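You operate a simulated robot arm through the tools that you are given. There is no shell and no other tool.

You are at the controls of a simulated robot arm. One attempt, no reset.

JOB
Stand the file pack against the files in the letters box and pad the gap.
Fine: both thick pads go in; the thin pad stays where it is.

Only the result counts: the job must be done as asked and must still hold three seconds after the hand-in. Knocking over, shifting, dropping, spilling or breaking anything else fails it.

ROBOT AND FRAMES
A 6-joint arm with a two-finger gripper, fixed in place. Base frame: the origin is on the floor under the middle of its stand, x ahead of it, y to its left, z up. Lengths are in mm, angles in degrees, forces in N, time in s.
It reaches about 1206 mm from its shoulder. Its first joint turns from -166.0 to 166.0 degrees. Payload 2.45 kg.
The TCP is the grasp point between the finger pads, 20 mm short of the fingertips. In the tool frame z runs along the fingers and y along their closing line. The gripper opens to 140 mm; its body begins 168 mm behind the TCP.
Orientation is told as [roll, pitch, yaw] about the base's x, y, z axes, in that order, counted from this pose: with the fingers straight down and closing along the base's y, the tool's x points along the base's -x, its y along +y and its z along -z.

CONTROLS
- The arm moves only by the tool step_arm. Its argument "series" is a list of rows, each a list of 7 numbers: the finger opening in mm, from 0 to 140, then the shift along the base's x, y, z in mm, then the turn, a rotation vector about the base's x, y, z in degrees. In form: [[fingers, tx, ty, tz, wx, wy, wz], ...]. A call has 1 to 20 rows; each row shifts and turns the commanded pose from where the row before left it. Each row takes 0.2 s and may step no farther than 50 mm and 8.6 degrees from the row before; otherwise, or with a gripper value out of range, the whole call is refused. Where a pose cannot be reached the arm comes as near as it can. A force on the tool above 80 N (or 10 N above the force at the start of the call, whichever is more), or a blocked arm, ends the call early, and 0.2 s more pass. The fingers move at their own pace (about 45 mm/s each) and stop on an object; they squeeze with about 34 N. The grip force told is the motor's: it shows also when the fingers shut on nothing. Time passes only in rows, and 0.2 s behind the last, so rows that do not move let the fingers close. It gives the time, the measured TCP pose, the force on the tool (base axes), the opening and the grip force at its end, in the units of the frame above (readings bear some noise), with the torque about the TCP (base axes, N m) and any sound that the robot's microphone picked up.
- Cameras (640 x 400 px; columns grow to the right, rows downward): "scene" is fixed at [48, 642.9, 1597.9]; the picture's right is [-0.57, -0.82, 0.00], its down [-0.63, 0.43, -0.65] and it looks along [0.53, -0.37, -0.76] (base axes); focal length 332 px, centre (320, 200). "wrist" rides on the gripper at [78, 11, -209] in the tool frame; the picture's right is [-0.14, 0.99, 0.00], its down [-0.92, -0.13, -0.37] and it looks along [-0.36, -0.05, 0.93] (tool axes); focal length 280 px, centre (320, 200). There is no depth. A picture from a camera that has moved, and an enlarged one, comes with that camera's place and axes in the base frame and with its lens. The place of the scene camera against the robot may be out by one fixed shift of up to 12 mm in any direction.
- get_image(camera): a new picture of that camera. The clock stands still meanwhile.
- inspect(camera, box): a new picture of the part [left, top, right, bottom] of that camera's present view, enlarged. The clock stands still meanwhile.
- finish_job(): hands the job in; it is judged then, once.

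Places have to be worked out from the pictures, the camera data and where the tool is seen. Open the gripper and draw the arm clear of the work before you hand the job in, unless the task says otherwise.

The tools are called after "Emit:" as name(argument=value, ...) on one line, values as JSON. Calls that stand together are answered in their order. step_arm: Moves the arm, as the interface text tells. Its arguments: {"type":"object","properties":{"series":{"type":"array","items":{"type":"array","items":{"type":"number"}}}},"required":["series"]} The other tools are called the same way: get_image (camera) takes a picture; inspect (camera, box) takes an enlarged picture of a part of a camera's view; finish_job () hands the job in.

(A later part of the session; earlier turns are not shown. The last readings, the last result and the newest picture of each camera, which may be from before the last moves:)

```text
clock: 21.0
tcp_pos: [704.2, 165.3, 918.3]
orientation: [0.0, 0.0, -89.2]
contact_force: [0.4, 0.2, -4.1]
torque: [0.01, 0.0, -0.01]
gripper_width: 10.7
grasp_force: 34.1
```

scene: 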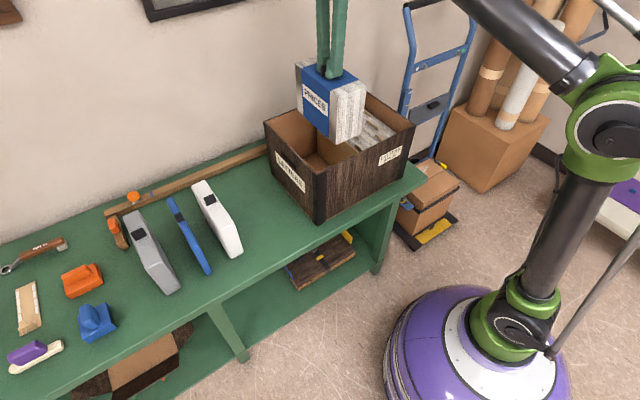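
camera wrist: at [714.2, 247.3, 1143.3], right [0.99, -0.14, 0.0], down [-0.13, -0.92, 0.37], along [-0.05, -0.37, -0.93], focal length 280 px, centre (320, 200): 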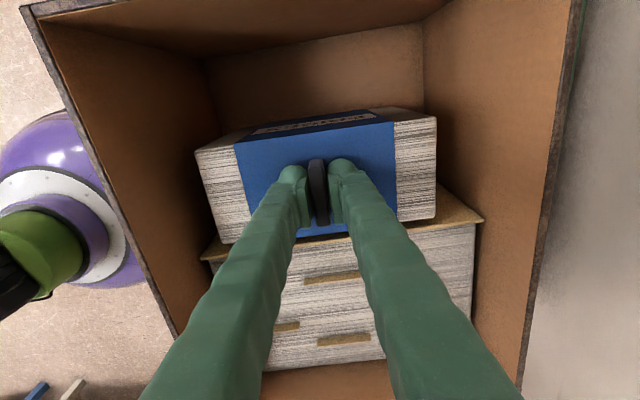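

No side contact yet; the gap should be about 1–2 mm. Continuing with 1 mm steps.

Emit:
step_arm(series=[[0, 0, -1.0, 0, 0, 0, 0], [0, 0, 0, 0, 0, 0, 0]])

Emit:
step_arm(series=[[0, 0, -0.7, 0, 0, 0, 0], [0, 0, 0, 0, 0, 0, 0]])

Emit:
inspect(camera="wrist", box=[400, 160, 500, 240])

Emit:
inspect(camera="wrist", box=[180, 210, 280, 280])

```text
clock: 21.6
tcp_pos: [703.0, 164.4, 918.1]
orientation: [0.1, 0.0, -89.4]
contact_force: [-0.3, -0.7, -3.8]
torque: [0.01, 0.0, 0.0]
gripper_width: 11.0
grasp_force: 33.8
```

```text
clock: 22.2
tcp_pos: [704.5, 163.4, 918.2]
orientation: [-0.1, 0.1, -89.3]
contact_force: [0.8, -0.6, -4.8]
torque: [0.03, -0.01, -0.02]
gripper_width: 11.1
grasp_force: 34.0
```

```text
5.00 times, centred on (450, 200) of wrist
camera zoom: at [713.8, 241.4, 1128.4], right [0.99, -0.13, 0.0], down [-0.12, -0.92, 0.37], along [-0.05, -0.37, -0.93], focal length 1402 px, centre (-330, 200)
```

zoom: 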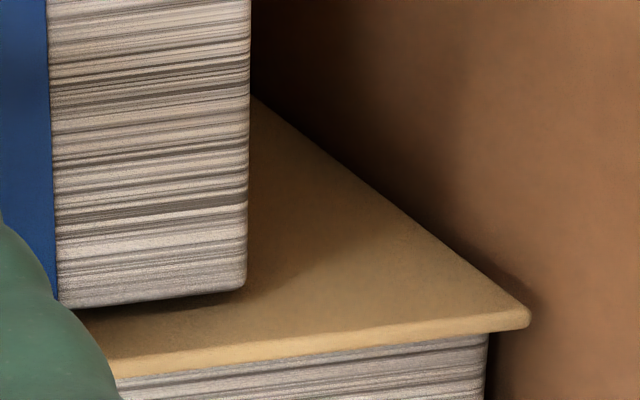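

```text
5.71 times, centred on (230, 245) of wrist
camera zoom: at [713.8, 241.4, 1128.4], right [0.99, -0.13, 0.0], down [-0.12, -0.92, 0.37], along [-0.05, -0.37, -0.93], focal length 1602 px, centre (834, -57)
```

zoom: 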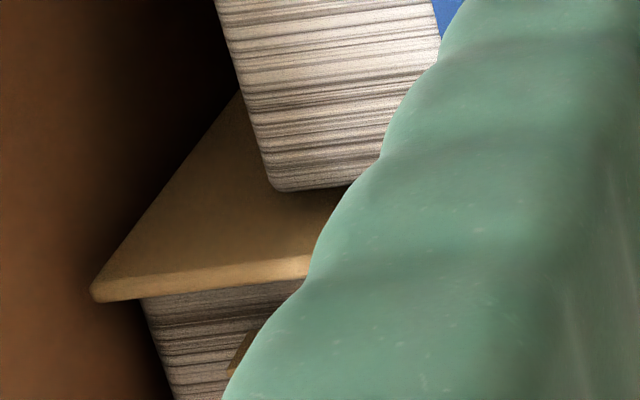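

Pack's −y face is at y≈118–119, still no clear side force (−0.6 N). I'll continue in sub-mm steps until contact shows.

Emit:
step_arm(series=[[0, 0, -0.8, 0, 0, 0, 0], [0, 0, 0, 0, 0, 0, 0]])

Emit:
step_arm(series=[[0, 0, -0.8, 0, 0, 0, 0], [0, 0, 0, 0, 0, 0, 0]])

```text
clock: 22.8
tcp_pos: [703.9, 162.6, 918.6]
orientation: [-0.1, 0.0, -89.4]
contact_force: [0.5, -0.5, -4.4]
torque: [-0.02, 0.03, 0.01]
gripper_width: 10.9
grasp_force: 34.0
```

```text
clock: 23.4
tcp_pos: [704.3, 162.1, 918.9]
orientation: [0.0, 0.0, -89.4]
contact_force: [0.0, -0.2, -4.8]
torque: [0.01, -0.03, 0.0]
gripper_width: 10.9
grasp_force: 33.7
```

Still no contact. Two more small steps.

Emit:
step_arm(series=[[0, 0, -1, 0, 0, 0, 0], [0, 0, 0, 0, 0, 0, 0]])

Emit:
step_arm(series=[[0, 0, -1, 0, 0, 0, 0], [0, 0, 0, 0, 0, 0, 0]])

Emit:
inspect(camera="wrist", box=[400, 160, 500, 240])

Emit:
inspect(camera="wrist", box=[180, 210, 280, 280])

```text
clock: 24.0
tcp_pos: [704.2, 161.6, 918.2]
orientation: [0.0, 0.0, -89.2]
contact_force: [-0.1, -0.3, -3.9]
torque: [-0.01, 0.02, -0.01]
gripper_width: 11.0
grasp_force: 34.3
```

```text
clock: 24.6
tcp_pos: [703.7, 160.7, 918.9]
orientation: [0.0, 0.0, -89.3]
contact_force: [0.3, 0.9, -4.4]
torque: [-0.03, 0.02, 0.02]
gripper_width: 10.8
grasp_force: 34.1
```

```text
5.00 times, centred on (450, 200) of wrist
camera zoom: at [713.9, 238.4, 1128.3], right [0.99, -0.13, 0.0], down [-0.12, -0.92, 0.37], along [-0.05, -0.37, -0.93], focal length 1402 px, centre (-330, 200)
```

zoom: 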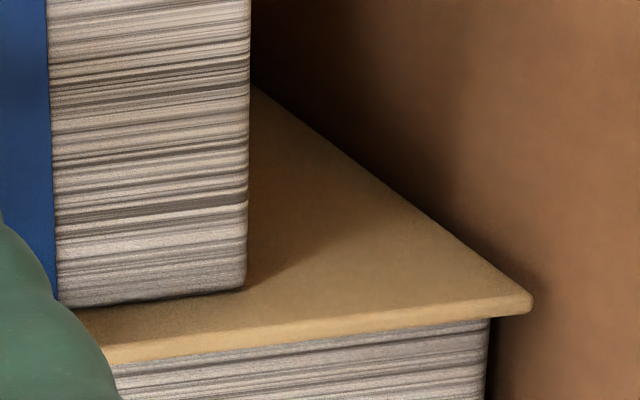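

```text
5.71 times, centred on (230, 245) of wrist
camera zoom: at [713.9, 238.4, 1128.3], right [0.99, -0.13, 0.0], down [-0.12, -0.92, 0.37], along [-0.05, -0.37, -0.93], focal length 1602 px, centre (834, -57)
```

zoom: 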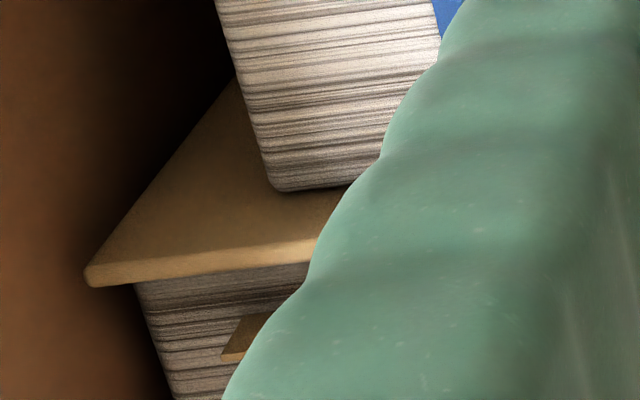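

Re-solving with this close view, the board top is nearer z≈906, putting its face at y≈112.5 at mid-length, about 2 mm further. I'll keep stepping until contact.

Emit:
step_arm(series=[[0, 0, -1, 0, 0, 0, 0], [0, 0, 0, 0, 0, 0, 0]])

Emit:
step_arm(series=[[0, 0, -0.8, 0, 0, 0, 0], [0, 0, 0, 0, 0, 0, 0]])

```text
clock: 25.2
tcp_pos: [703.8, 159.2, 918.5]
orientation: [0.0, 0.0, -89.3]
contact_force: [-0.6, 0.4, -4.6]
torque: [-0.01, 0.03, -0.02]
gripper_width: 10.9
grasp_force: 33.7
```

```text
clock: 25.8
tcp_pos: [703.7, 158.5, 917.9]
orientation: [0.0, 0.0, -89.3]
contact_force: [0.5, 0.4, -2.9]
torque: [0.0, -0.03, 0.0]
gripper_width: 10.8
grasp_force: 34.2
```

Fz eased slightly (−2.9 N), maybe first rubbing. One more small step.

Emit:
step_arm(series=[[0, 0, -0.7, 0, 0, 0, 0], [0, 0, 0, 0, 0, 0, 0]])

Emit:
inspect(camera="wrist", box=[400, 160, 500, 240])

Emit:
inspect(camera="wrist", box=[180, 210, 280, 280])

```text
clock: 26.4
tcp_pos: [704.8, 159.0, 917.7]
orientation: [0.1, 0.1, -89.3]
contact_force: [1.1, 0.3, -4.7]
torque: [-0.02, 0.02, 0.01]
gripper_width: 10.8
grasp_force: 33.7
```

```text
5.00 times, centred on (450, 200) of wrist
camera zoom: at [714.1, 235.8, 1128.3], right [0.99, -0.13, 0.0], down [-0.12, -0.92, 0.37], along [-0.05, -0.37, -0.93], focal length 1402 px, centre (-330, 200)
```

zoom: 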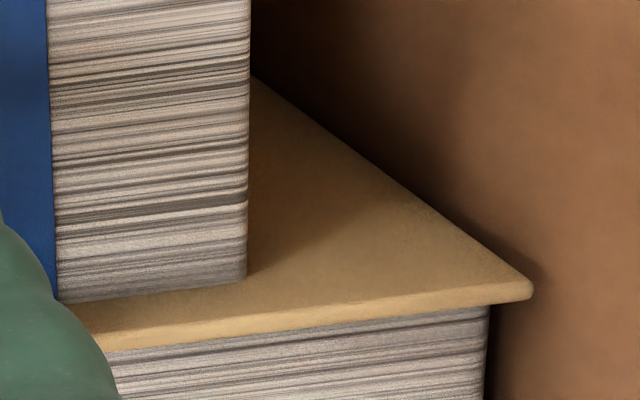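

```text
5.71 times, centred on (230, 245) of wrist
camera zoom: at [714.1, 235.8, 1128.3], right [0.99, -0.13, 0.0], down [-0.12, -0.92, 0.37], along [-0.05, -0.37, -0.93], focal length 1602 px, centre (834, -57)
```

zoom: 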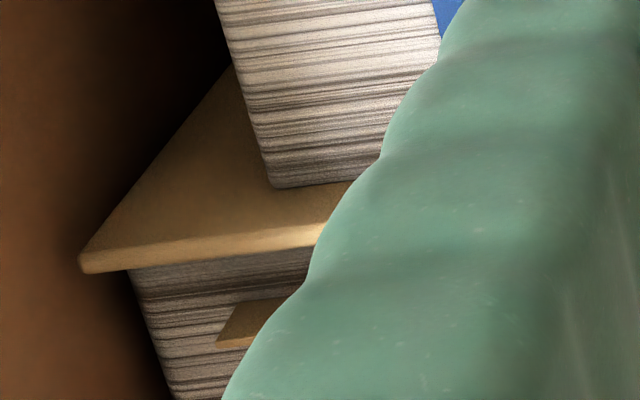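

The far end of the pack now visually meets the board. I'll look along the whole contact line more closely before setting down.

Emit:
inspect(camera="wrist", box=[385, 190, 455, 235])

Emit:
inspect(camera="wrist", box=[285, 205, 360, 260])

Emit:
inspect(camera="scene", box=[310, 90, 400, 190])

```text
8.89 times, centred on (420, 212) of wrist
camera zoom: at [714.1, 235.8, 1128.3], right [0.99, -0.13, 0.0], down [-0.12, -0.92, 0.37], along [-0.05, -0.37, -0.93], focal length 2492 px, centre (-569, 89)
```

zoom: 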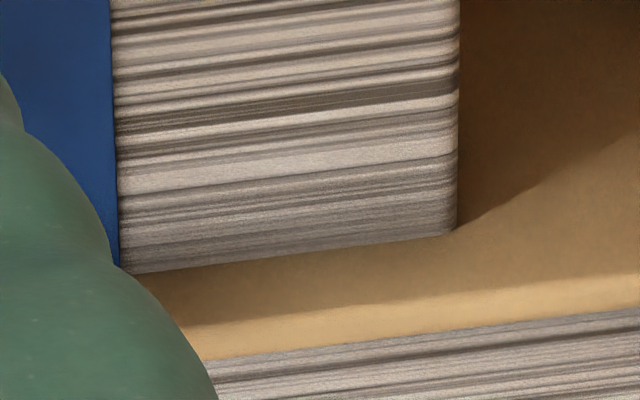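

```text
7.27 times, centred on (322, 232) of wrist
camera zoom: at [714.1, 235.8, 1128.3], right [0.99, -0.13, 0.0], down [-0.12, -0.92, 0.37], along [-0.05, -0.37, -0.93], focal length 2039 px, centre (302, -36)
```

zoom: 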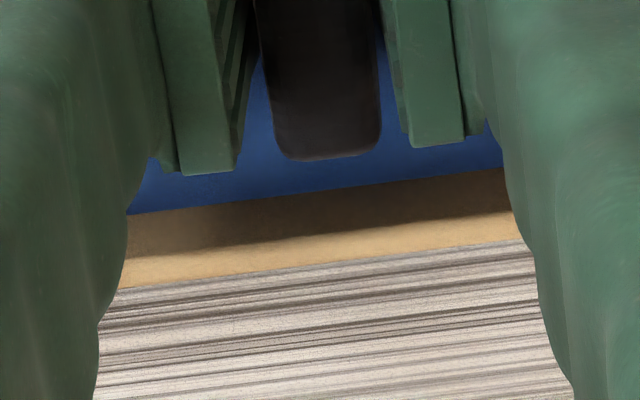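

```text
4.00 times, centred on (355, 140) of scene
camera zoom: at [48.0, 642.9, 1597.9], right [-0.57, -0.82, 0.0], down [-0.63, 0.43, -0.65], along [0.53, -0.37, -0.76], focal length 1329 px, centre (180, 440)
```

zoom: 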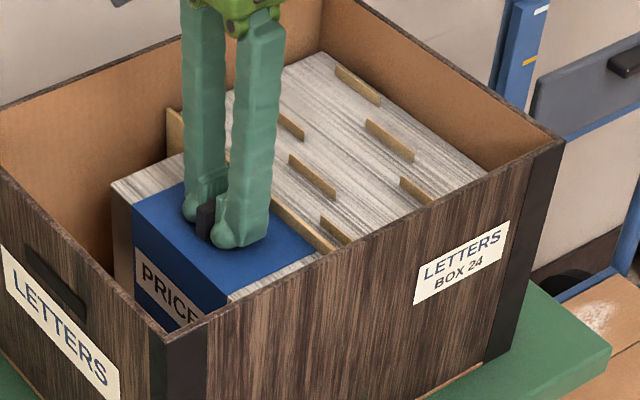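

The pack's edge meets the board all along with no visible gap. Now I'll feel down to the floor in 1 mm steps.

Emit:
step_arm(series=[[0, 0, 0, -1, 0, 0, 0], [0, 0, 0, 0, 0, 0, 0]])

Emit:
step_arm(series=[[0, 0, 0, -1, 0, 0, 0], [0, 0, 0, 0, 0, 0, 0]])

Emit:
step_arm(series=[[0, 0, 0, -1, 0, 0, 0], [0, 0, 0, 0, 0, 0, 0]])

```text
clock: 27.0
tcp_pos: [703.3, 157.8, 918.0]
orientation: [0.0, 0.0, -89.3]
contact_force: [-0.1, 0.6, -4.2]
torque: [0.01, -0.02, 0.0]
gripper_width: 11.0
grasp_force: 34.3
```

```text
clock: 27.6
tcp_pos: [704.5, 157.5, 917.4]
orientation: [0.0, 0.0, -89.3]
contact_force: [-0.5, -0.1, -5.1]
torque: [-0.02, 0.01, 0.0]
gripper_width: 10.8
grasp_force: 33.9
```

```text
clock: 28.2
tcp_pos: [704.3, 157.9, 916.5]
orientation: [0.0, 0.0, -89.3]
contact_force: [1.9, 0.4, 4.9]
torque: [0.04, 0.0, 0.0]
gripper_width: 10.8
grasp_force: 33.9
```

Floor contact (Fz +4.9 N) at TCP z≈916, so the box floor is about 6.5 mm above the bench. I'll nudge −y a bit to check it seats against the board.

Emit:
step_arm(series=[[0, 0, -0.7, 0, 0, 0, 0], [0, 0, 0, 0, 0, 0, 0]])

Emit:
step_arm(series=[[0, 0, -0.7, 0, 0, 0, 0], [0, 0, 0, 0, 0, 0, 0]])

Emit:
inspect(camera="wrist", box=[180, 90, 500, 290])

```text
clock: 28.8
tcp_pos: [704.2, 157.4, 915.5]
orientation: [0.0, 0.0, -89.2]
contact_force: [-1.3, 6.1, 13.6]
torque: [0.31, 0.02, -0.02]
gripper_width: 10.9
grasp_force: 33.9
```

```text
clock: 29.4
tcp_pos: [703.3, 156.6, 916.0]
orientation: [0.1, 0.0, -89.3]
contact_force: [0.4, 12.3, 23.8]
torque: [0.78, -0.01, -0.05]
gripper_width: 10.9
grasp_force: 33.8
```

```text
2.00 times, centred on (340, 190) of wrist
camera zoom: at [713.2, 234.9, 1125.6], right [0.99, -0.12, 0.0], down [-0.12, -0.92, 0.37], along [-0.04, -0.37, -0.93], focal length 561 px, centre (280, 220)
```

zoom: 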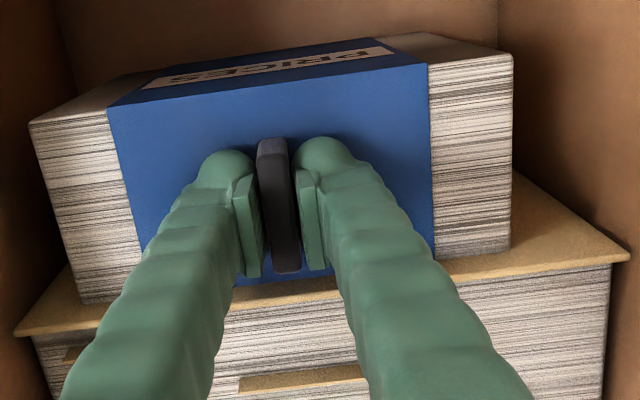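

The side force rose to 12 N, so the pack is seated against the files. I'll relax the push slightly, then open the fingers a little around the tab.

Emit:
step_arm(series=[[0, 0, 0.7, 0.5, 0, 0, 0], [0, 0, 0, 0.5, 0, 0, 0], [0, 0, 0, 0, 0, 0, 0]])

```text
clock: 30.2
tcp_pos: [704.4, 157.2, 916.3]
orientation: [0.0, 0.0, -89.3]
contact_force: [-0.1, 0.6, -4.2]
torque: [-0.03, -0.03, 0.0]
gripper_width: 10.9
grasp_force: 34.1
```

It is hovering by a fraction of a mm; I'll set it down 0.7 mm and release.

Emit:
step_arm(series=[[0, 0, 0, -0.7, 0, 0, 0], [0, 0, 0, 0, 0, 0, 0], [20, 0, 0, 0, 0, 0, 0], [40, 0, 0, 0, 0, 0, 0], [50, 0, 0, 0, 0, 0, 0], [50, 0, 0, 0, 0, 0, 0]])

Emit:
inspect(camera="wrist", box=[180, 90, 500, 290])

```text
clock: 31.6
tcp_pos: [705.0, 158.2, 916.5]
orientation: [0.0, 0.0, -89.2]
contact_force: [-0.6, 0.9, 0.2]
torque: [0.02, 0.01, 0.0]
gripper_width: 50.1
grasp_force: 0.0
```

```text
2.00 times, centred on (340, 190) of wrist
camera zoom: at [714.2, 235.1, 1125.9], right [0.99, -0.13, 0.0], down [-0.12, -0.92, 0.37], along [-0.05, -0.37, -0.93], focal length 561 px, centre (280, 220)
```

zoom: 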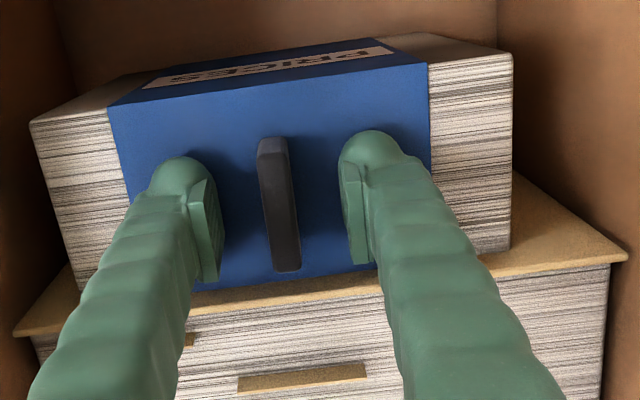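

Released and the pack stands. I'll rise straight up out of the box and look down at the result.

Emit:
step_arm(series=[[50, 0, 0, 10, 0, 0, 0], [50, 0, 0, 30, 0, 0, 0], [50, 0, 0, 45, 0, 0, 0], [50, 0, 0, 45, 0, 0, 0], [50, 0, 0, 45, 0, 0, 0], [50, 0, 0, 45, 0, 0, 0], [60, 0, 0, 0, 0, 0, 0], [60, 0, 0, 0, 0, 0, 0]])

Emit:
get_image(camera="wrist")

Emit:
inspect(camera="wrist", box=[190, 20, 450, 190])

Emit:
get_image(camera="scene")

```text
clock: 33.4
tcp_pos: [703.7, 155.3, 1135.2]
orientation: [0.0, 0.0, -89.3]
contact_force: [-0.5, -0.3, 0.3]
torque: [-0.03, 0.0, -0.01]
gripper_width: 60.0
grasp_force: 0.0
```

```text
taken
camera wrist: at [713.3, 234.5, 1344.7], right [0.99, -0.13, 0.0], down [-0.12, -0.92, 0.37], along [-0.05, -0.37, -0.93], focal length 280 px, centre (320, 200)
```

wrist: 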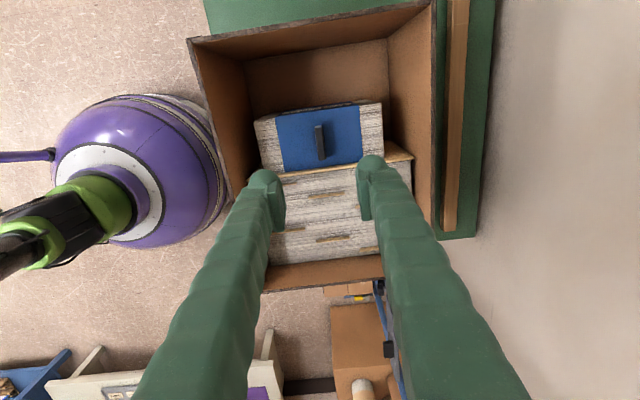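

```text
2.35 times, centred on (320, 105) of wrist
camera zoom: at [713.3, 234.5, 1344.7], right [0.99, -0.13, 0.0], down [-0.12, -0.92, 0.37], along [-0.05, -0.37, -0.93], focal length 660 px, centre (320, 424)
```

zoom: 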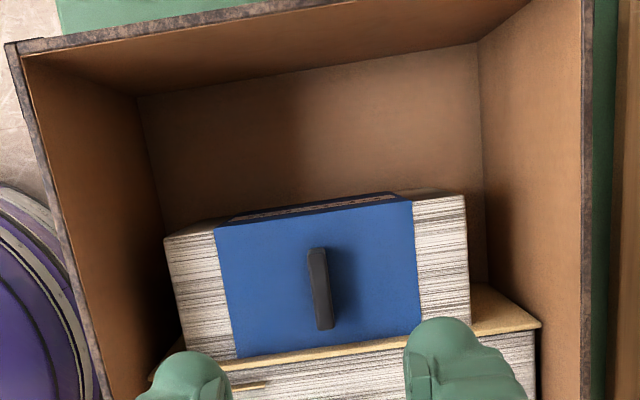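

```text
taken
```

scene: 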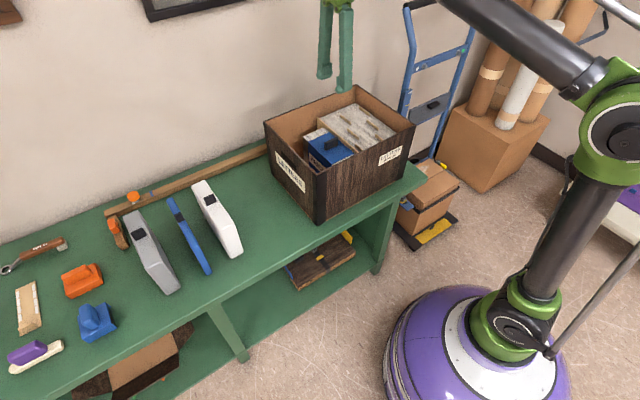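

Pack's +y face sits at y≈201.7 (parallel to the box), leaving ≈101 mm to the wall for ≈84 mm of pads. Now I'll move over to the white pad's tab at about (707.5, 565), turning +0.75° to match it.

Emit:
step_arm(series=[[60, 0, 25, 0, 0, 0, 0.75], [60, 0.5, 45, 0, 0, 0, 0], [60, 0.5, 45, 0, 0, 0, 0], [60, 0.5, 45, 0, 0, 0, 0], [60, 0.5, 45, 0, 0, 0, 0], [60, 0.5, 45, 0, 0, 0, 0], [60, 0.5, 45, 0, 0, 0, 0], [60, 0.5, 45, 0, 0, 0, 0], [60, 0, 45, 0, 0, 0, 0], [60, 0, 22.5, 0, 0, 0, 0], [60, 0, 0, -45, 0, 0, 0], [60, 0, 0, -48, 0, 0, 0], [60, 0, 0, -45, 0, 0, 0], [60, 0, 0, -35, 0, 0, 0], [60, 0, 0, -15, 0, 0, 0], [60, 0, 0, 0, 0, 0, 0], [60, 0, 0, 0, 0, 0, 0]])

Emit:
get_image(camera="wrist")

Emit:
inspect(camera="wrist", box=[200, 95, 440, 235])

```text
clock: 37.0
tcp_pos: [707.2, 564.3, 947.8]
orientation: [0.0, 0.0, -88.5]
contact_force: [0.2, 0.0, -0.3]
torque: [0.0, 0.03, 0.01]
gripper_width: 60.2
grasp_force: 0.0
```

```text
taken
camera wrist: at [715.4, 641.8, 1157.6], right [0.99, -0.11, 0.0], down [-0.1, -0.92, 0.37], along [-0.04, -0.37, -0.93], focal length 280 px, centre (320, 200)
```

wrist: 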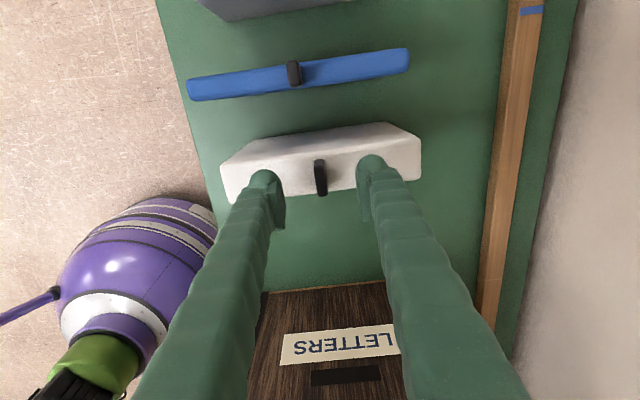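

```text
2.67 times, centred on (320, 165) of wrist
camera zoom: at [715.4, 641.8, 1157.6], right [0.99, -0.11, 0.0], down [-0.1, -0.92, 0.37], along [-0.04, -0.37, -0.93], focal length 748 px, centre (320, 293)
```

zoom: 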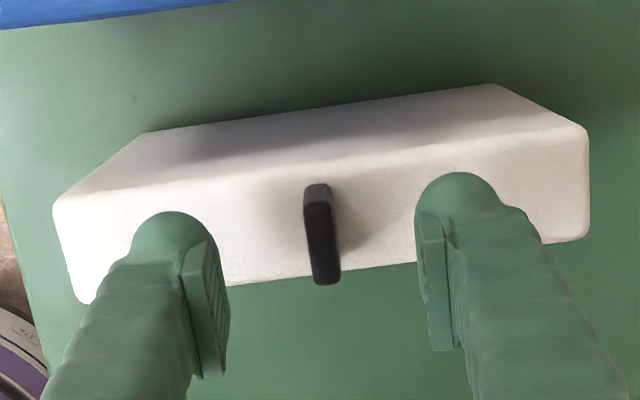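

Alignment is good: tab at about (707.7, 563.7). Descending 36 mm and checking before closing.

Emit:
step_arm(series=[[60, 0.4, 0, -16, 0, 0, 0], [60, 0, 0, -14, 0, 0, 0], [60, 0, 0, -6, 0, 0, 0], [60, 0, 0, 0, 0, 0, 0], [60, 0, 0, 0, 0, 0, 0]])

Emit:
inspect(camera="wrist", box=[200, 95, 440, 235])

```text
clock: 38.2
tcp_pos: [708.2, 566.1, 912.0]
orientation: [0.0, 0.0, -88.5]
contact_force: [0.8, 0.7, 0.2]
torque: [0.01, 0.02, 0.0]
gripper_width: 59.9
grasp_force: 0.1
```

```text
2.67 times, centred on (320, 165) of wrist
camera zoom: at [717.0, 643.5, 1122.0], right [0.99, -0.11, 0.0], down [-0.1, -0.92, 0.37], along [-0.04, -0.37, -0.93], focal length 748 px, centre (320, 293)
```

zoom: 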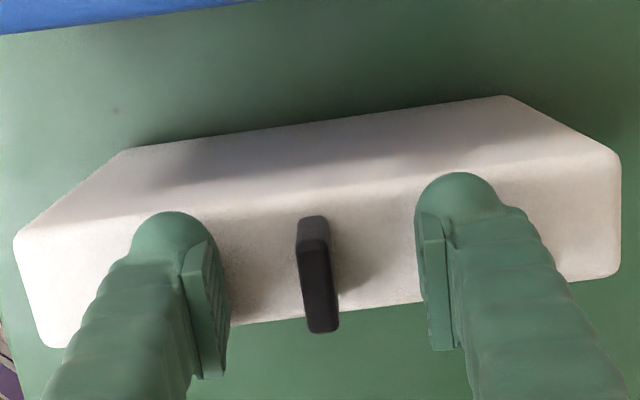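

Slightly recentre (−1 mm in x), go 2 mm lower and close on the white pad's tab.

Emit:
step_arm(series=[[60, -1, 0, -2, 0, 0, 0], [40, 0, 0, 0, 0, 0, 0], [20, 0, 0, 0, 0, 0, 0], [0, 0, 0, 0, 0, 0, 0], [0, 0, 0, 0, 0, 0, 0], [0, 0, 0, 0, 0, 0, 0]])

Emit:
inspect(camera="wrist", box=[200, 95, 440, 235])

```text
clock: 39.6
tcp_pos: [706.8, 565.2, 911.1]
orientation: [0.1, 0.0, -88.6]
contact_force: [0.0, -0.9, 1.6]
torque: [0.0, 0.02, 0.02]
gripper_width: 8.3
grasp_force: 33.8
```

```text
2.67 times, centred on (320, 165) of wrist
camera zoom: at [716.2, 643.1, 1120.3], right [0.99, -0.11, 0.0], down [-0.1, -0.92, 0.37], along [-0.04, -0.37, -0.93], focal length 748 px, centre (320, 293)
```

zoom: 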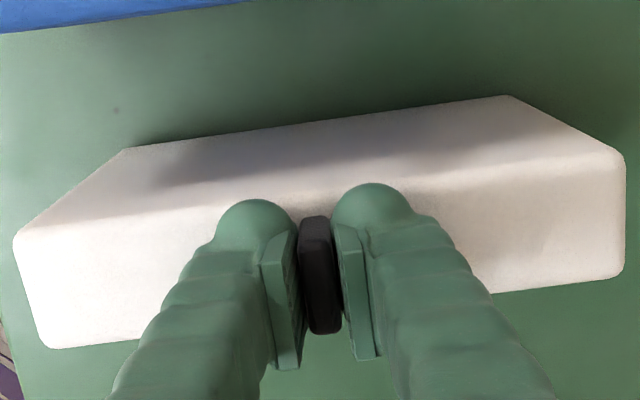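

Gripped at 8.3 mm. I'll lift it, then carry it along −y to over the remaining gap.

Emit:
step_arm(series=[[0, 0, 0, 4, 0, 0, 0], [0, 0, 0, 8, 0, 0, 0], [0, 0, 0, 15, 0, 0, 0], [0, 0, 0, 0, 0, 0, 0], [0, 0, 0, 0, 0, 0, 0]])

Emit:
inspect(camera="wrist", box=[200, 95, 440, 235])

```text
clock: 40.8
tcp_pos: [706.4, 565.7, 937.4]
orientation: [0.0, 0.0, -88.5]
contact_force: [0.1, 0.3, -1.5]
torque: [0.0, 0.01, 0.01]
gripper_width: 8.3
grasp_force: 33.8
```

```text
2.67 times, centred on (320, 165) of wrist
camera zoom: at [715.7, 642.9, 1147.3], right [0.99, -0.11, 0.0], down [-0.1, -0.92, 0.37], along [-0.04, -0.37, -0.93], focal length 748 px, centre (320, 293)
```

zoom: 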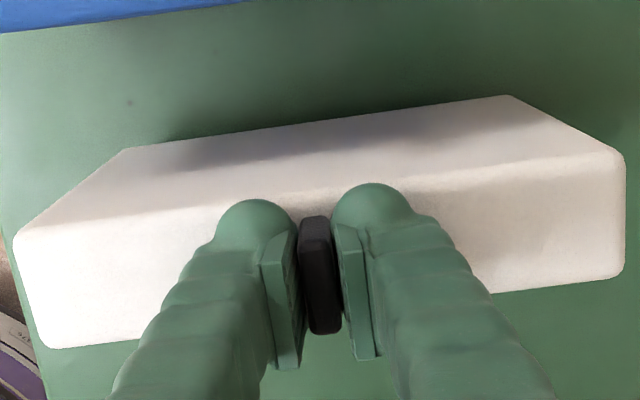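

The pad is light (≈1.5 N, foam) and firmly held. Lifting clear of the rim and carrying it over.

Emit:
step_arm(series=[[0, 0, 0, 40, 0, 0, 0], [0, 0, 0, 48, 0, 0, 0], [0, 0, 0, 48, 0, 0, 0], [0, 0, 0, 48, 0, 0, 0], [0, 0, 0, 48, 0, 0, 0], [0, 0, -22, 0, 0, 0, -0.5], [0, 0, -45, 0, 0, 0, 0], [0, 0, -45, 0, 0, 0, 0], [0, 0, -45, 0, 0, 0, 0], [0, 0, -45, 0, 0, 0, 0], [0, 0, -45, 0, 0, 0, 0], [0, 0, -45, 0, 0, 0, 0], [0, 0, -30, 0, 0, 0, 0], [0, 0, -15, 0, 0, 0, 0], [0, 0, 0, 0, 0, 0, 0], [0, 0, 0, 0, 0, 0, 0]])

Emit:
get_image(camera="wrist")

Emit:
inspect(camera="scene", box=[250, 40, 430, 220])

```text
clock: 44.2
tcp_pos: [707.2, 228.6, 1168.6]
orientation: [0.0, 0.0, -88.9]
contact_force: [-0.5, -0.2, 0.0]
torque: [0.0, -0.02, 0.01]
gripper_width: 8.2
grasp_force: 33.8
```

```text
taken
camera wrist: at [716.6, 306.5, 1378.8], right [0.99, -0.12, 0.0], down [-0.11, -0.92, 0.37], along [-0.04, -0.37, -0.93], focal length 280 px, centre (320, 200)
```

wrist: 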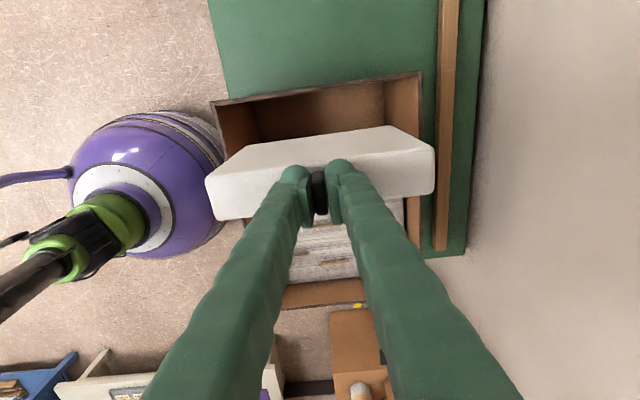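

```text
2.22 times, centred on (340, 130) of scene
camera zoom: at [48.0, 642.9, 1597.9], right [-0.57, -0.82, 0.0], down [-0.63, 0.43, -0.65], along [0.53, -0.37, -0.76], focal length 739 px, centre (276, 356)
```

zoom: 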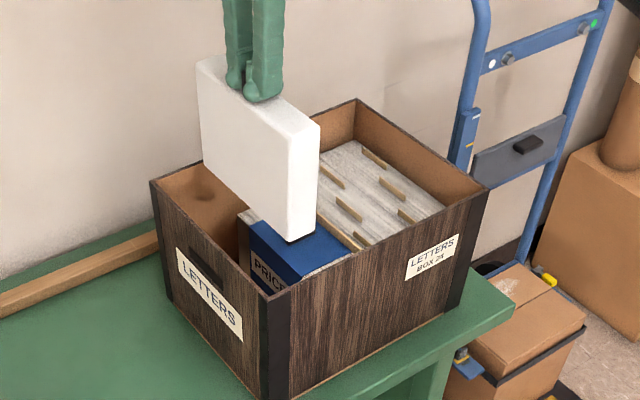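

The pad is above the gap. I'll add 2 mm of clearance from the pack, descend to just above the pack's top level, and check.

Emit:
step_arm(series=[[0, 0, 2, -30, 0, 0, 0], [0, 0, 0, -35, 0, 0, 0], [0, 0, 0, -20, 0, 0, 0], [0, 0, 0, -8, 0, 0, 0], [0, 0, 0, 0, 0, 0, 0], [0, 0, 0, 0, 0, 0, 0]])

Emit:
inspect(camera="scene", box=[290, 90, 380, 190])

Emit:
get_image(camera="wrist")

```text
clock: 45.6
tcp_pos: [708.4, 230.7, 1076.1]
orientation: [0.0, 0.0, -89.1]
contact_force: [-0.1, -1.3, -0.4]
torque: [0.0, -0.02, 0.0]
gripper_width: 8.1
grasp_force: 34.2
```

```text
4.00 times, centred on (335, 140) of scene
camera zoom: at [48.0, 642.9, 1597.9], right [-0.57, -0.82, 0.0], down [-0.63, 0.43, -0.65], along [0.53, -0.37, -0.76], focal length 1329 px, centre (260, 440)
```

zoom: 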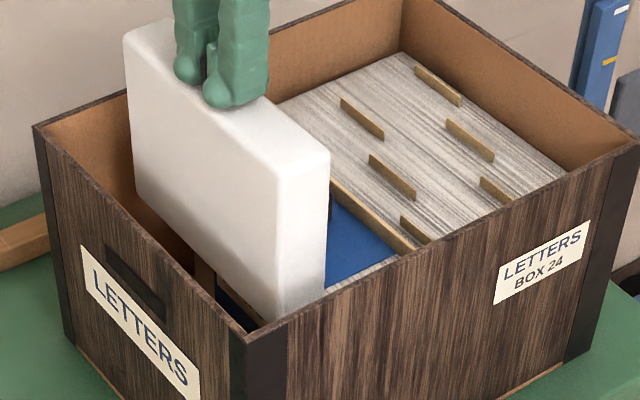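

```text
taken
camera wrist: at [717.5, 308.9, 1286.5], right [0.99, -0.12, 0.0], down [-0.11, -0.92, 0.37], along [-0.04, -0.37, -0.93], focal length 280 px, centre (320, 200)
```

wrist: 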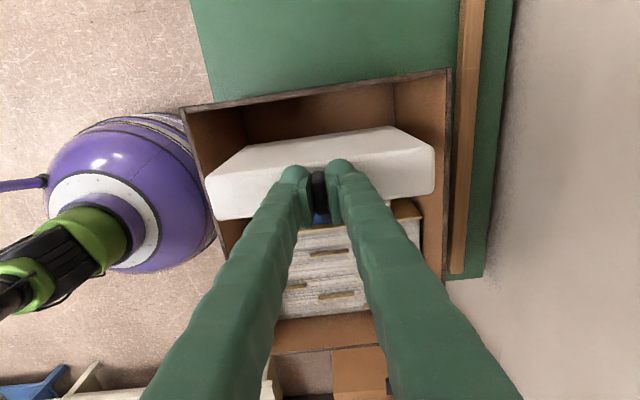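

Bottom of the pad is about 15 mm above the pack's top level with ≈6 mm planned side clearance. I'll pass that level in small steps and check force.

Emit:
step_arm(series=[[0, 0, 0, -8, 0, 0, 0], [0, 0, 0, -6, 0, 0, 0], [0, 0, 0, -5, 0, 0, 0], [0, 0, 0, -5, 0, 0, 0], [0, 0, 0, -5, 0, 0, 0], [0, 0, 0, 0, 0, 0, 0]])

Emit:
inspect(camera="scene", box=[290, 90, 380, 190])

```text
clock: 47.0
tcp_pos: [705.9, 229.4, 1048.4]
orientation: [0.0, 0.0, -89.0]
contact_force: [0.2, -0.2, -1.3]
torque: [0.01, 0.01, 0.01]
gripper_width: 8.5
grasp_force: 34.2
```

```text
4.00 times, centred on (335, 140) of scene
camera zoom: at [48.0, 642.9, 1597.9], right [-0.57, -0.82, 0.0], down [-0.63, 0.43, -0.65], along [0.53, -0.37, -0.76], focal length 1329 px, centre (260, 440)
```

zoom: 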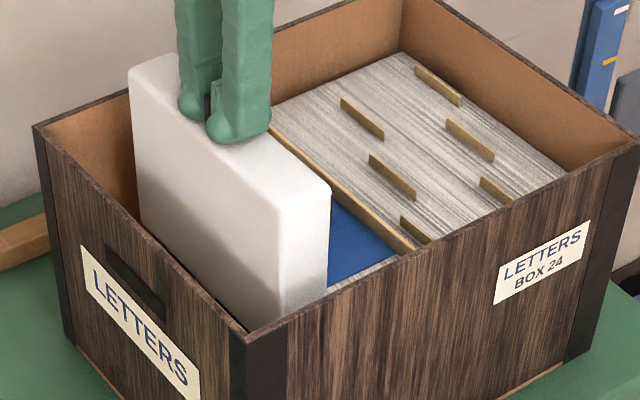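

No contact and the bottom is now below the pack's top: it is in the gap. Continue down to just above the floor.

Emit:
step_arm(series=[[0, 0, 0, -20, 0, 0, 0], [0, 0, 0, -25, 0, 0, 0], [0, 0, 0, -25, 0, 0, 0], [0, 0, 0, -25, 0, 0, 0], [0, 0, 0, -15, 0, 0, 0], [0, 0, 0, -10, 0, 0, 0], [0, 0, 0, -4, 0, 0, 0], [0, 0, 0, 0, 0, 0, 0], [0, 0, 0, 0, 0, 0, 0]])

Emit:
get_image(camera="wrist")

Emit:
inspect(camera="wrist", box=[180, 90, 500, 290])

```text
clock: 49.0
tcp_pos: [707.0, 230.3, 923.6]
orientation: [-0.1, -0.1, -89.0]
contact_force: [-0.2, 0.5, -0.3]
torque: [0.02, -0.01, 0.02]
gripper_width: 8.3
grasp_force: 33.7
```

```text
taken
camera wrist: at [716.0, 308.1, 1132.6], right [0.99, -0.12, 0.0], down [-0.11, -0.92, 0.37], along [-0.04, -0.37, -0.93], focal length 280 px, centre (320, 200)
```

wrist: 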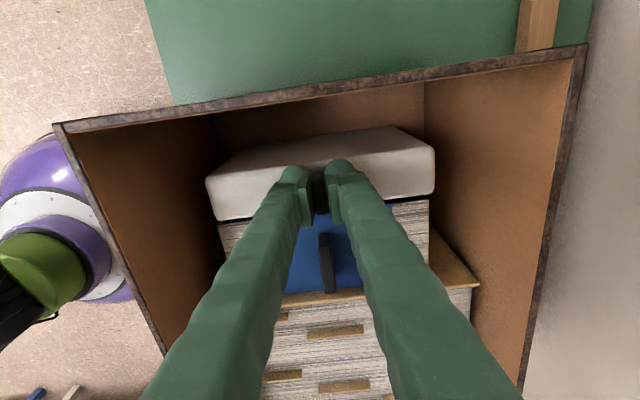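

```text
2.00 times, centred on (340, 190) of wrist
camera zoom: at [716.0, 308.1, 1132.6], right [0.99, -0.12, 0.0], down [-0.11, -0.92, 0.37], along [-0.04, -0.37, -0.93], focal length 561 px, centre (280, 220)
```

zoom: 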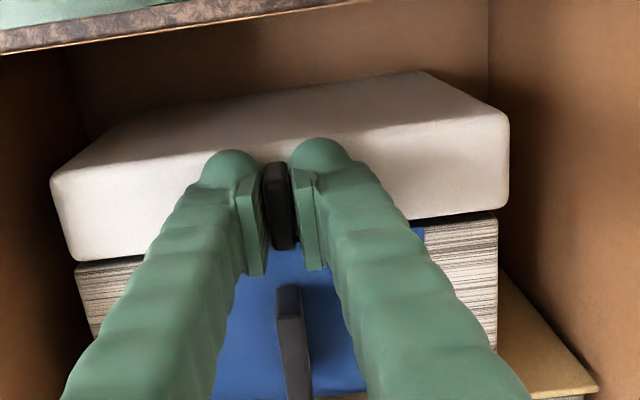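

I can see the narrow dark gap between the pad and the pack. Zooming to measure it.

Emit:
inspect(camera="wrist", box=[370, 170, 450, 220])

Emit:
inspect(camera="wrist", box=[200, 190, 280, 240])

```text
8.00 times, centred on (410, 195) of wrist
camera zoom: at [716.0, 308.1, 1132.6], right [0.99, -0.12, 0.0], down [-0.11, -0.92, 0.37], along [-0.04, -0.37, -0.93], focal length 2243 px, centre (-400, 240)
```

zoom: 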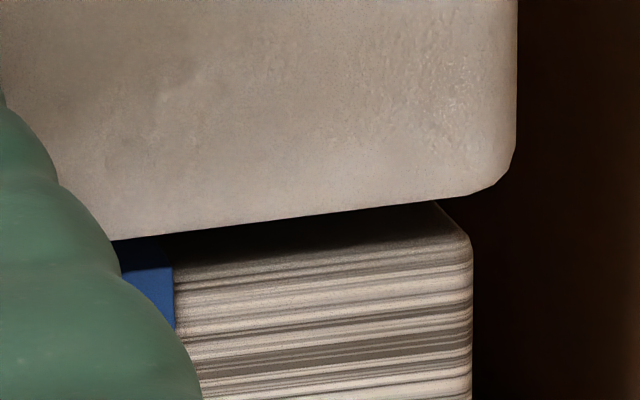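

```text
8.00 times, centred on (240, 215) of wrist
camera zoom: at [716.0, 308.1, 1132.6], right [0.99, -0.12, 0.0], down [-0.11, -0.92, 0.37], along [-0.04, -0.37, -0.93], focal length 2243 px, centre (960, 80)
```

zoom: 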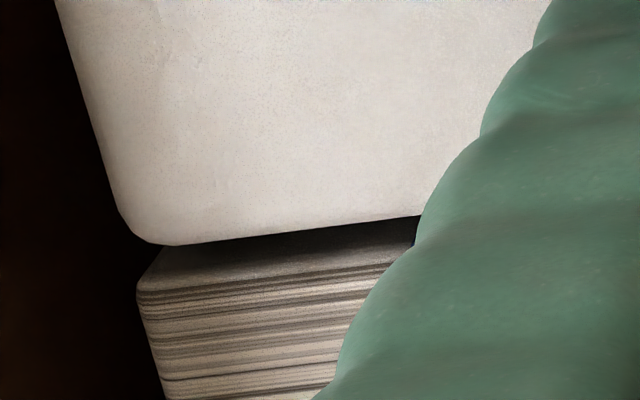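

The gap is about 6–6.5 mm and parallel. I'll close most of it while lowering nearly to the floor.

Emit:
step_arm(series=[[0, 0, -2, -2, 0, 0, 0], [0, 0, -2, -2, 0, 0, 0], [0, 0, 0, 0, 0, 0, 0]])

Emit:
step_arm(series=[[0, 0, -1, 0, 0, 0, 0], [0, 0, 0, 0, 0, 0, 0]])

Emit:
step_arm(series=[[0, 0, 0, -1, 0, 0, 0], [0, 0, 0, -1, 0, 0, 0], [0, 0, 0, 0, 0, 0, 0]])

```text
clock: 49.8
tcp_pos: [706.9, 226.0, 919.9]
orientation: [0.0, 0.0, -89.0]
contact_force: [0.7, 0.0, -0.9]
torque: [-0.02, 0.01, -0.02]
gripper_width: 8.0
grasp_force: 34.1
```

```text
clock: 50.4
tcp_pos: [706.7, 226.7, 918.7]
orientation: [0.0, 0.0, -89.0]
contact_force: [-0.4, -0.3, -0.8]
torque: [0.0, 0.01, 0.01]
gripper_width: 8.3
grasp_force: 34.5
```

```text
clock: 51.2
tcp_pos: [707.7, 225.0, 918.0]
orientation: [0.0, 0.1, -89.0]
contact_force: [0.0, 0.4, -0.1]
torque: [0.03, -0.01, -0.01]
gripper_width: 8.4
grasp_force: 34.4
```

Nothing touching yet. Stepping down 1 mm at a time for the floor.

Emit:
step_arm(series=[[0, 0, 0, -1, 0, 0, 0], [0, 0, 0, 0, 0, 0, 0]])

Emit:
step_arm(series=[[0, 0, 0, -0.8, 0, 0, 0], [0, 0, 0, 0, 0, 0, 0]])

```text
clock: 51.8
tcp_pos: [706.9, 226.0, 915.6]
orientation: [0.0, 0.0, -89.1]
contact_force: [-0.3, 1.2, 1.0]
torque: [0.08, -0.01, -0.03]
gripper_width: 8.4
grasp_force: 34.1
```

```text
clock: 52.4
tcp_pos: [706.5, 225.3, 916.2]
orientation: [0.0, 0.1, -89.0]
contact_force: [0.7, 2.7, 16.8]
torque: [0.28, -0.01, -0.02]
gripper_width: 8.2
grasp_force: 34.2
```

Floor reached (Fz 16.8 N). I'll back off 0.6 mm and look at the gap to the pack.

Emit:
step_arm(series=[[0, 0, 0, 0.6, 0, 0, 0], [0, 0, 0, 0, 0, 0, 0]])

Emit:
inspect(camera="wrist", box=[370, 170, 450, 220])

Emit:
inspect(camera="wrist", box=[200, 190, 280, 240])

```text
clock: 53.0
tcp_pos: [706.2, 225.0, 915.8]
orientation: [0.0, 0.0, -89.0]
contact_force: [-0.8, 2.3, 6.1]
torque: [0.18, 0.04, -0.07]
gripper_width: 8.2
grasp_force: 34.1
```

```text
8.00 times, centred on (410, 195) of wrist
camera zoom: at [716.5, 302.9, 1125.8], right [0.99, -0.12, 0.0], down [-0.11, -0.92, 0.37], along [-0.04, -0.37, -0.93], focal length 2243 px, centre (-400, 240)
```

zoom: 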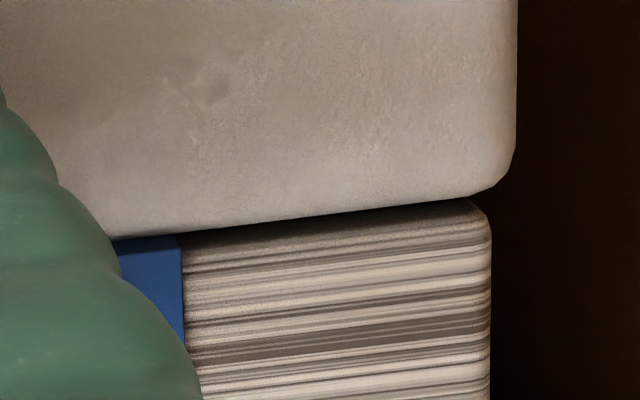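

```text
8.00 times, centred on (240, 215) of wrist
camera zoom: at [716.5, 302.9, 1125.8], right [0.99, -0.12, 0.0], down [-0.11, -0.92, 0.37], along [-0.04, -0.37, -0.93], focal length 2243 px, centre (960, 80)
```

zoom: 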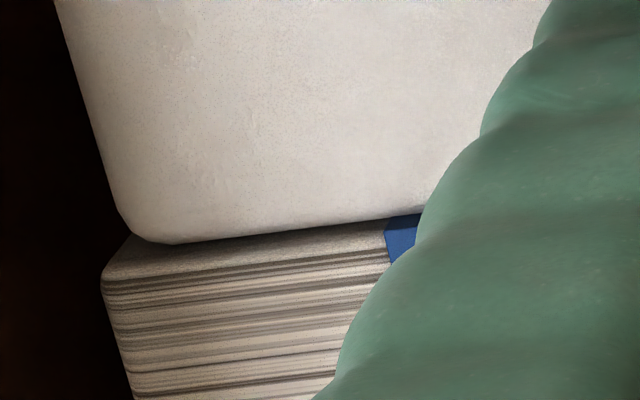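

The white pad stands within about 1 mm of the pack. I'll release and rise out.

Emit:
step_arm(series=[[0, 0, 0, 0.3, 0, 0, 0], [20, 0, 0, 0, 0, 0, 0], [40, 0, 0, 0, 0, 0, 0], [50, 0, 0, 0, 0, 0, 0], [50, 0, 0, 0, 0, 0, 0], [50, 0, 0, 10, 0, 0, 0], [50, 0, 0, 30, 0, 0, 0], [50, 0, 0, 45, 0, 0, 0], [50, 0, 0, 45, 0, 0, 0], [50, 0, 0, 45, 0, 0, 0], [50, 0, 0, 45, 0, 0, 0], [60, 0, 0, 0, 0, 0, 0], [60, 0, 0, 0, 0, 0, 0]])

Emit:
get_image(camera="wrist")

Emit:
inspect(camera="wrist", box=[190, 70, 450, 240])

Emit:
get_image(camera="scene")

```text
clock: 55.8
tcp_pos: [705.8, 226.7, 1136.1]
orientation: [0.0, 0.0, -89.0]
contact_force: [0.0, -0.2, 0.1]
torque: [-0.05, -0.02, 0.0]
gripper_width: 60.1
grasp_force: 0.1
```

```text
taken
camera wrist: at [716.0, 304.8, 1345.2], right [0.99, -0.12, 0.0], down [-0.11, -0.92, 0.37], along [-0.04, -0.37, -0.93], focal length 280 px, centre (320, 200)
```

wrist: 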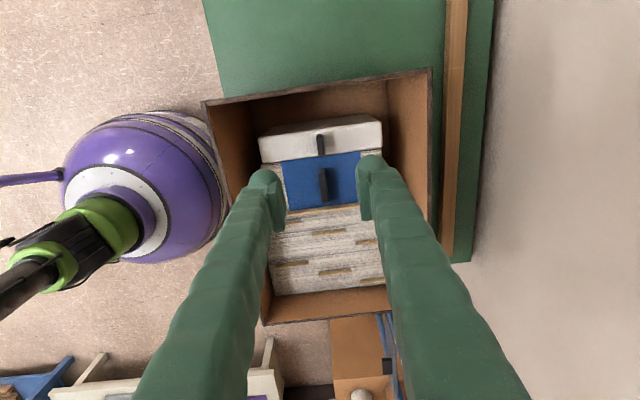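

```text
2.35 times, centred on (320, 155) of wrist
camera zoom: at [716.0, 304.8, 1345.2], right [0.99, -0.12, 0.0], down [-0.11, -0.92, 0.37], along [-0.04, -0.37, -0.93], focal length 660 px, centre (320, 306)
```

zoom: 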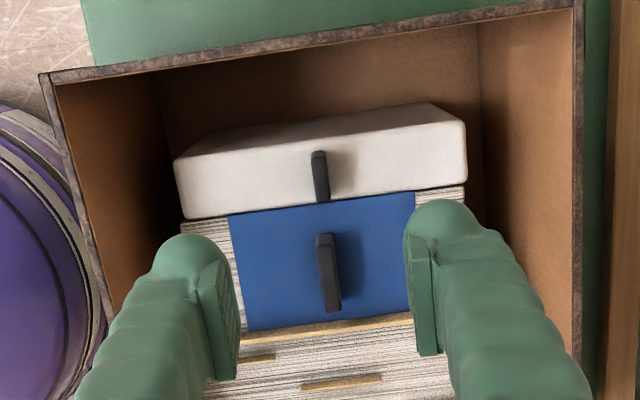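

```text
taken
```

scene: 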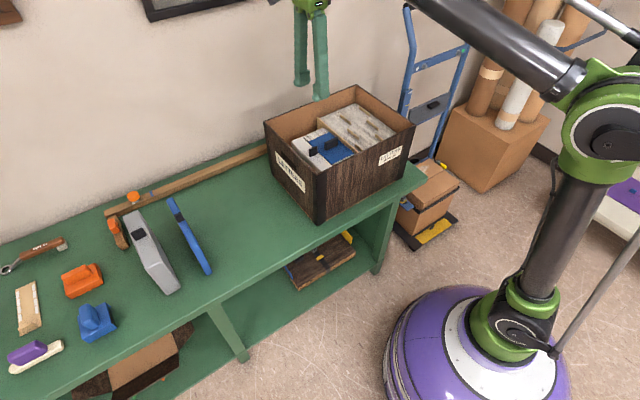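

White pad's +y face is at y≈245, leaving ≈58 mm for the ≈42 mm grey pad. I'll now travel over to the grey pad, staying well above the thin blue pad.

Emit:
step_arm(series=[[60, 0, 30, 0, 0, 0, 0.7], [60, 0, 45, 0, 0, 0, 0], [60, 0, 45, 0, 0, 0, 0], [60, 0, 45, 0, 0, 0, 0], [60, 0, 45, 0, 0, 0, 0], [60, 0, 45, 0, 0, 0, 0], [60, 0, 45, -10, 0, 0, 0], [60, 0, 45, -15, 0, 0, 0], [60, 0, 45, -15, 0, 0, 0], [60, 0, 45, -15, 0, 0, 0], [60, 0, 45, -15, 0, 0, 0], [60, 0, 35, -20, 0, 0, 0], [60, 0, 15, -20, 0, 0, 0], [60, 0, 0, 0, 0, 0, 0], [60, 0, 0, 0, 0, 0, 0]])

Emit:
get_image(camera="wrist")

Emit:
inspect(camera="wrist", box=[200, 80, 440, 240])

Emit:
get_image(camera="scene")

```text
clock: 59.0
tcp_pos: [704.5, 746.6, 1030.5]
orientation: [-0.1, 0.0, -88.2]
contact_force: [-1.0, 0.1, 0.3]
torque: [-0.03, -0.03, 0.0]
gripper_width: 59.8
grasp_force: 0.1
out of reach, approached as far as the arm can: row 12
```

```text
taken
camera wrist: at [712.9, 824.1, 1239.5], right [0.99, -0.11, 0.0], down [-0.1, -0.92, 0.37], along [-0.04, -0.37, -0.93], focal length 280 px, centre (320, 200)
```

wrist: 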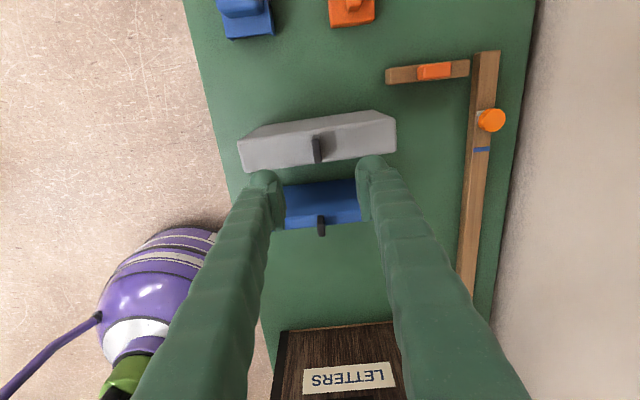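

```text
2.50 times, centred on (320, 160) of wrist
camera zoom: at [712.9, 824.1, 1239.5], right [0.99, -0.11, 0.0], down [-0.1, -0.92, 0.37], along [-0.04, -0.37, -0.93], focal length 701 px, centre (320, 300)
```

zoom: 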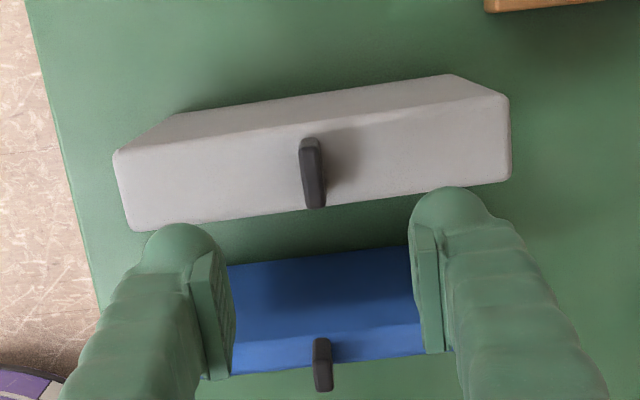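

```text
taken
```

scene: 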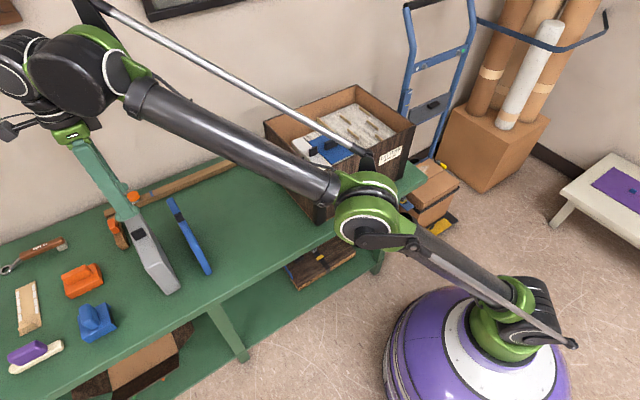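

Row 12 clipped at the reach limit here (TCP now y≈746.6, z≈1030), so I must work lower at this distance. Grey tab computes to about (703, 757), skew ≈1.6°. I'll descend first and re-read the pose.

Emit:
step_arm(series=[[60, 0, 0, -20, 0, 0, 0], [60, 0, 0, -25, 0, 0, 0], [60, 0, 0, -20, 0, 0, 0], [60, 0, 0, -10, 0, 0, 0], [60, 0, 0, 0, 0, 0, 0], [60, 0, 0, 0, 0, 0, 0]])

Emit:
inspect(camera="wrist", box=[200, 80, 440, 240])

```text
clock: 60.4
tcp_pos: [705.6, 746.0, 953.8]
orientation: [0.0, 0.0, -88.3]
contact_force: [0.3, 0.3, -0.6]
torque: [0.01, -0.01, -0.01]
gripper_width: 60.1
grasp_force: 0.0
```

```text
2.50 times, centred on (320, 160) of wrist
camera zoom: at [714.9, 822.9, 1164.7], right [0.99, -0.11, 0.0], down [-0.1, -0.92, 0.37], along [-0.04, -0.37, -0.93], focal length 701 px, centre (320, 300)
```

zoom: 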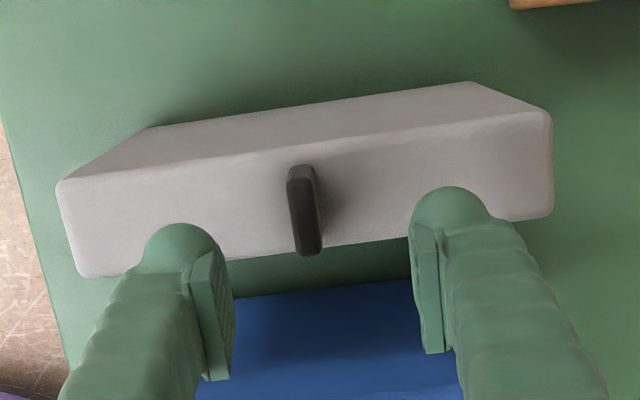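

The commanded pose follows the clipped one. Now shifting +11 mm in y and −2.5 mm in x over the tab.

Emit:
step_arm(series=[[60, -2.3, 11, 0, 0, 0, 0], [60, 0, 0, 0, 0, 0, 0], [60, 0, 0, 0, 0, 0, 0]])

Emit:
inspect(camera="wrist", box=[200, 80, 440, 240])

```text
clock: 61.2
tcp_pos: [704.1, 756.2, 953.7]
orientation: [0.0, 0.0, -88.3]
contact_force: [0.2, -0.2, -0.4]
torque: [0.0, 0.01, -0.03]
gripper_width: 60.0
grasp_force: 0.0
```

```text
2.50 times, centred on (320, 160) of wrist
camera zoom: at [712.7, 834.0, 1164.0], right [0.99, -0.11, 0.0], down [-0.1, -0.92, 0.37], along [-0.04, -0.37, -0.93], focal length 701 px, centre (320, 300)
```

zoom: 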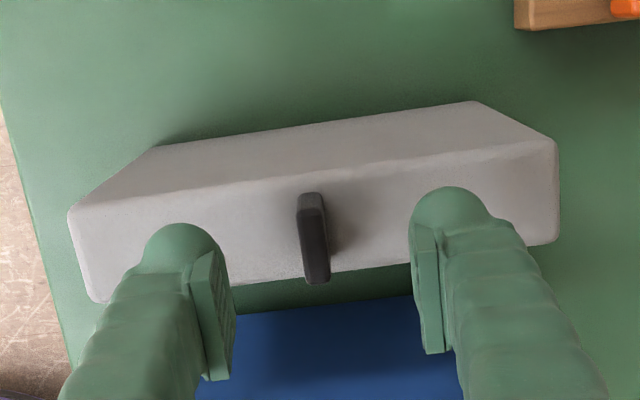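

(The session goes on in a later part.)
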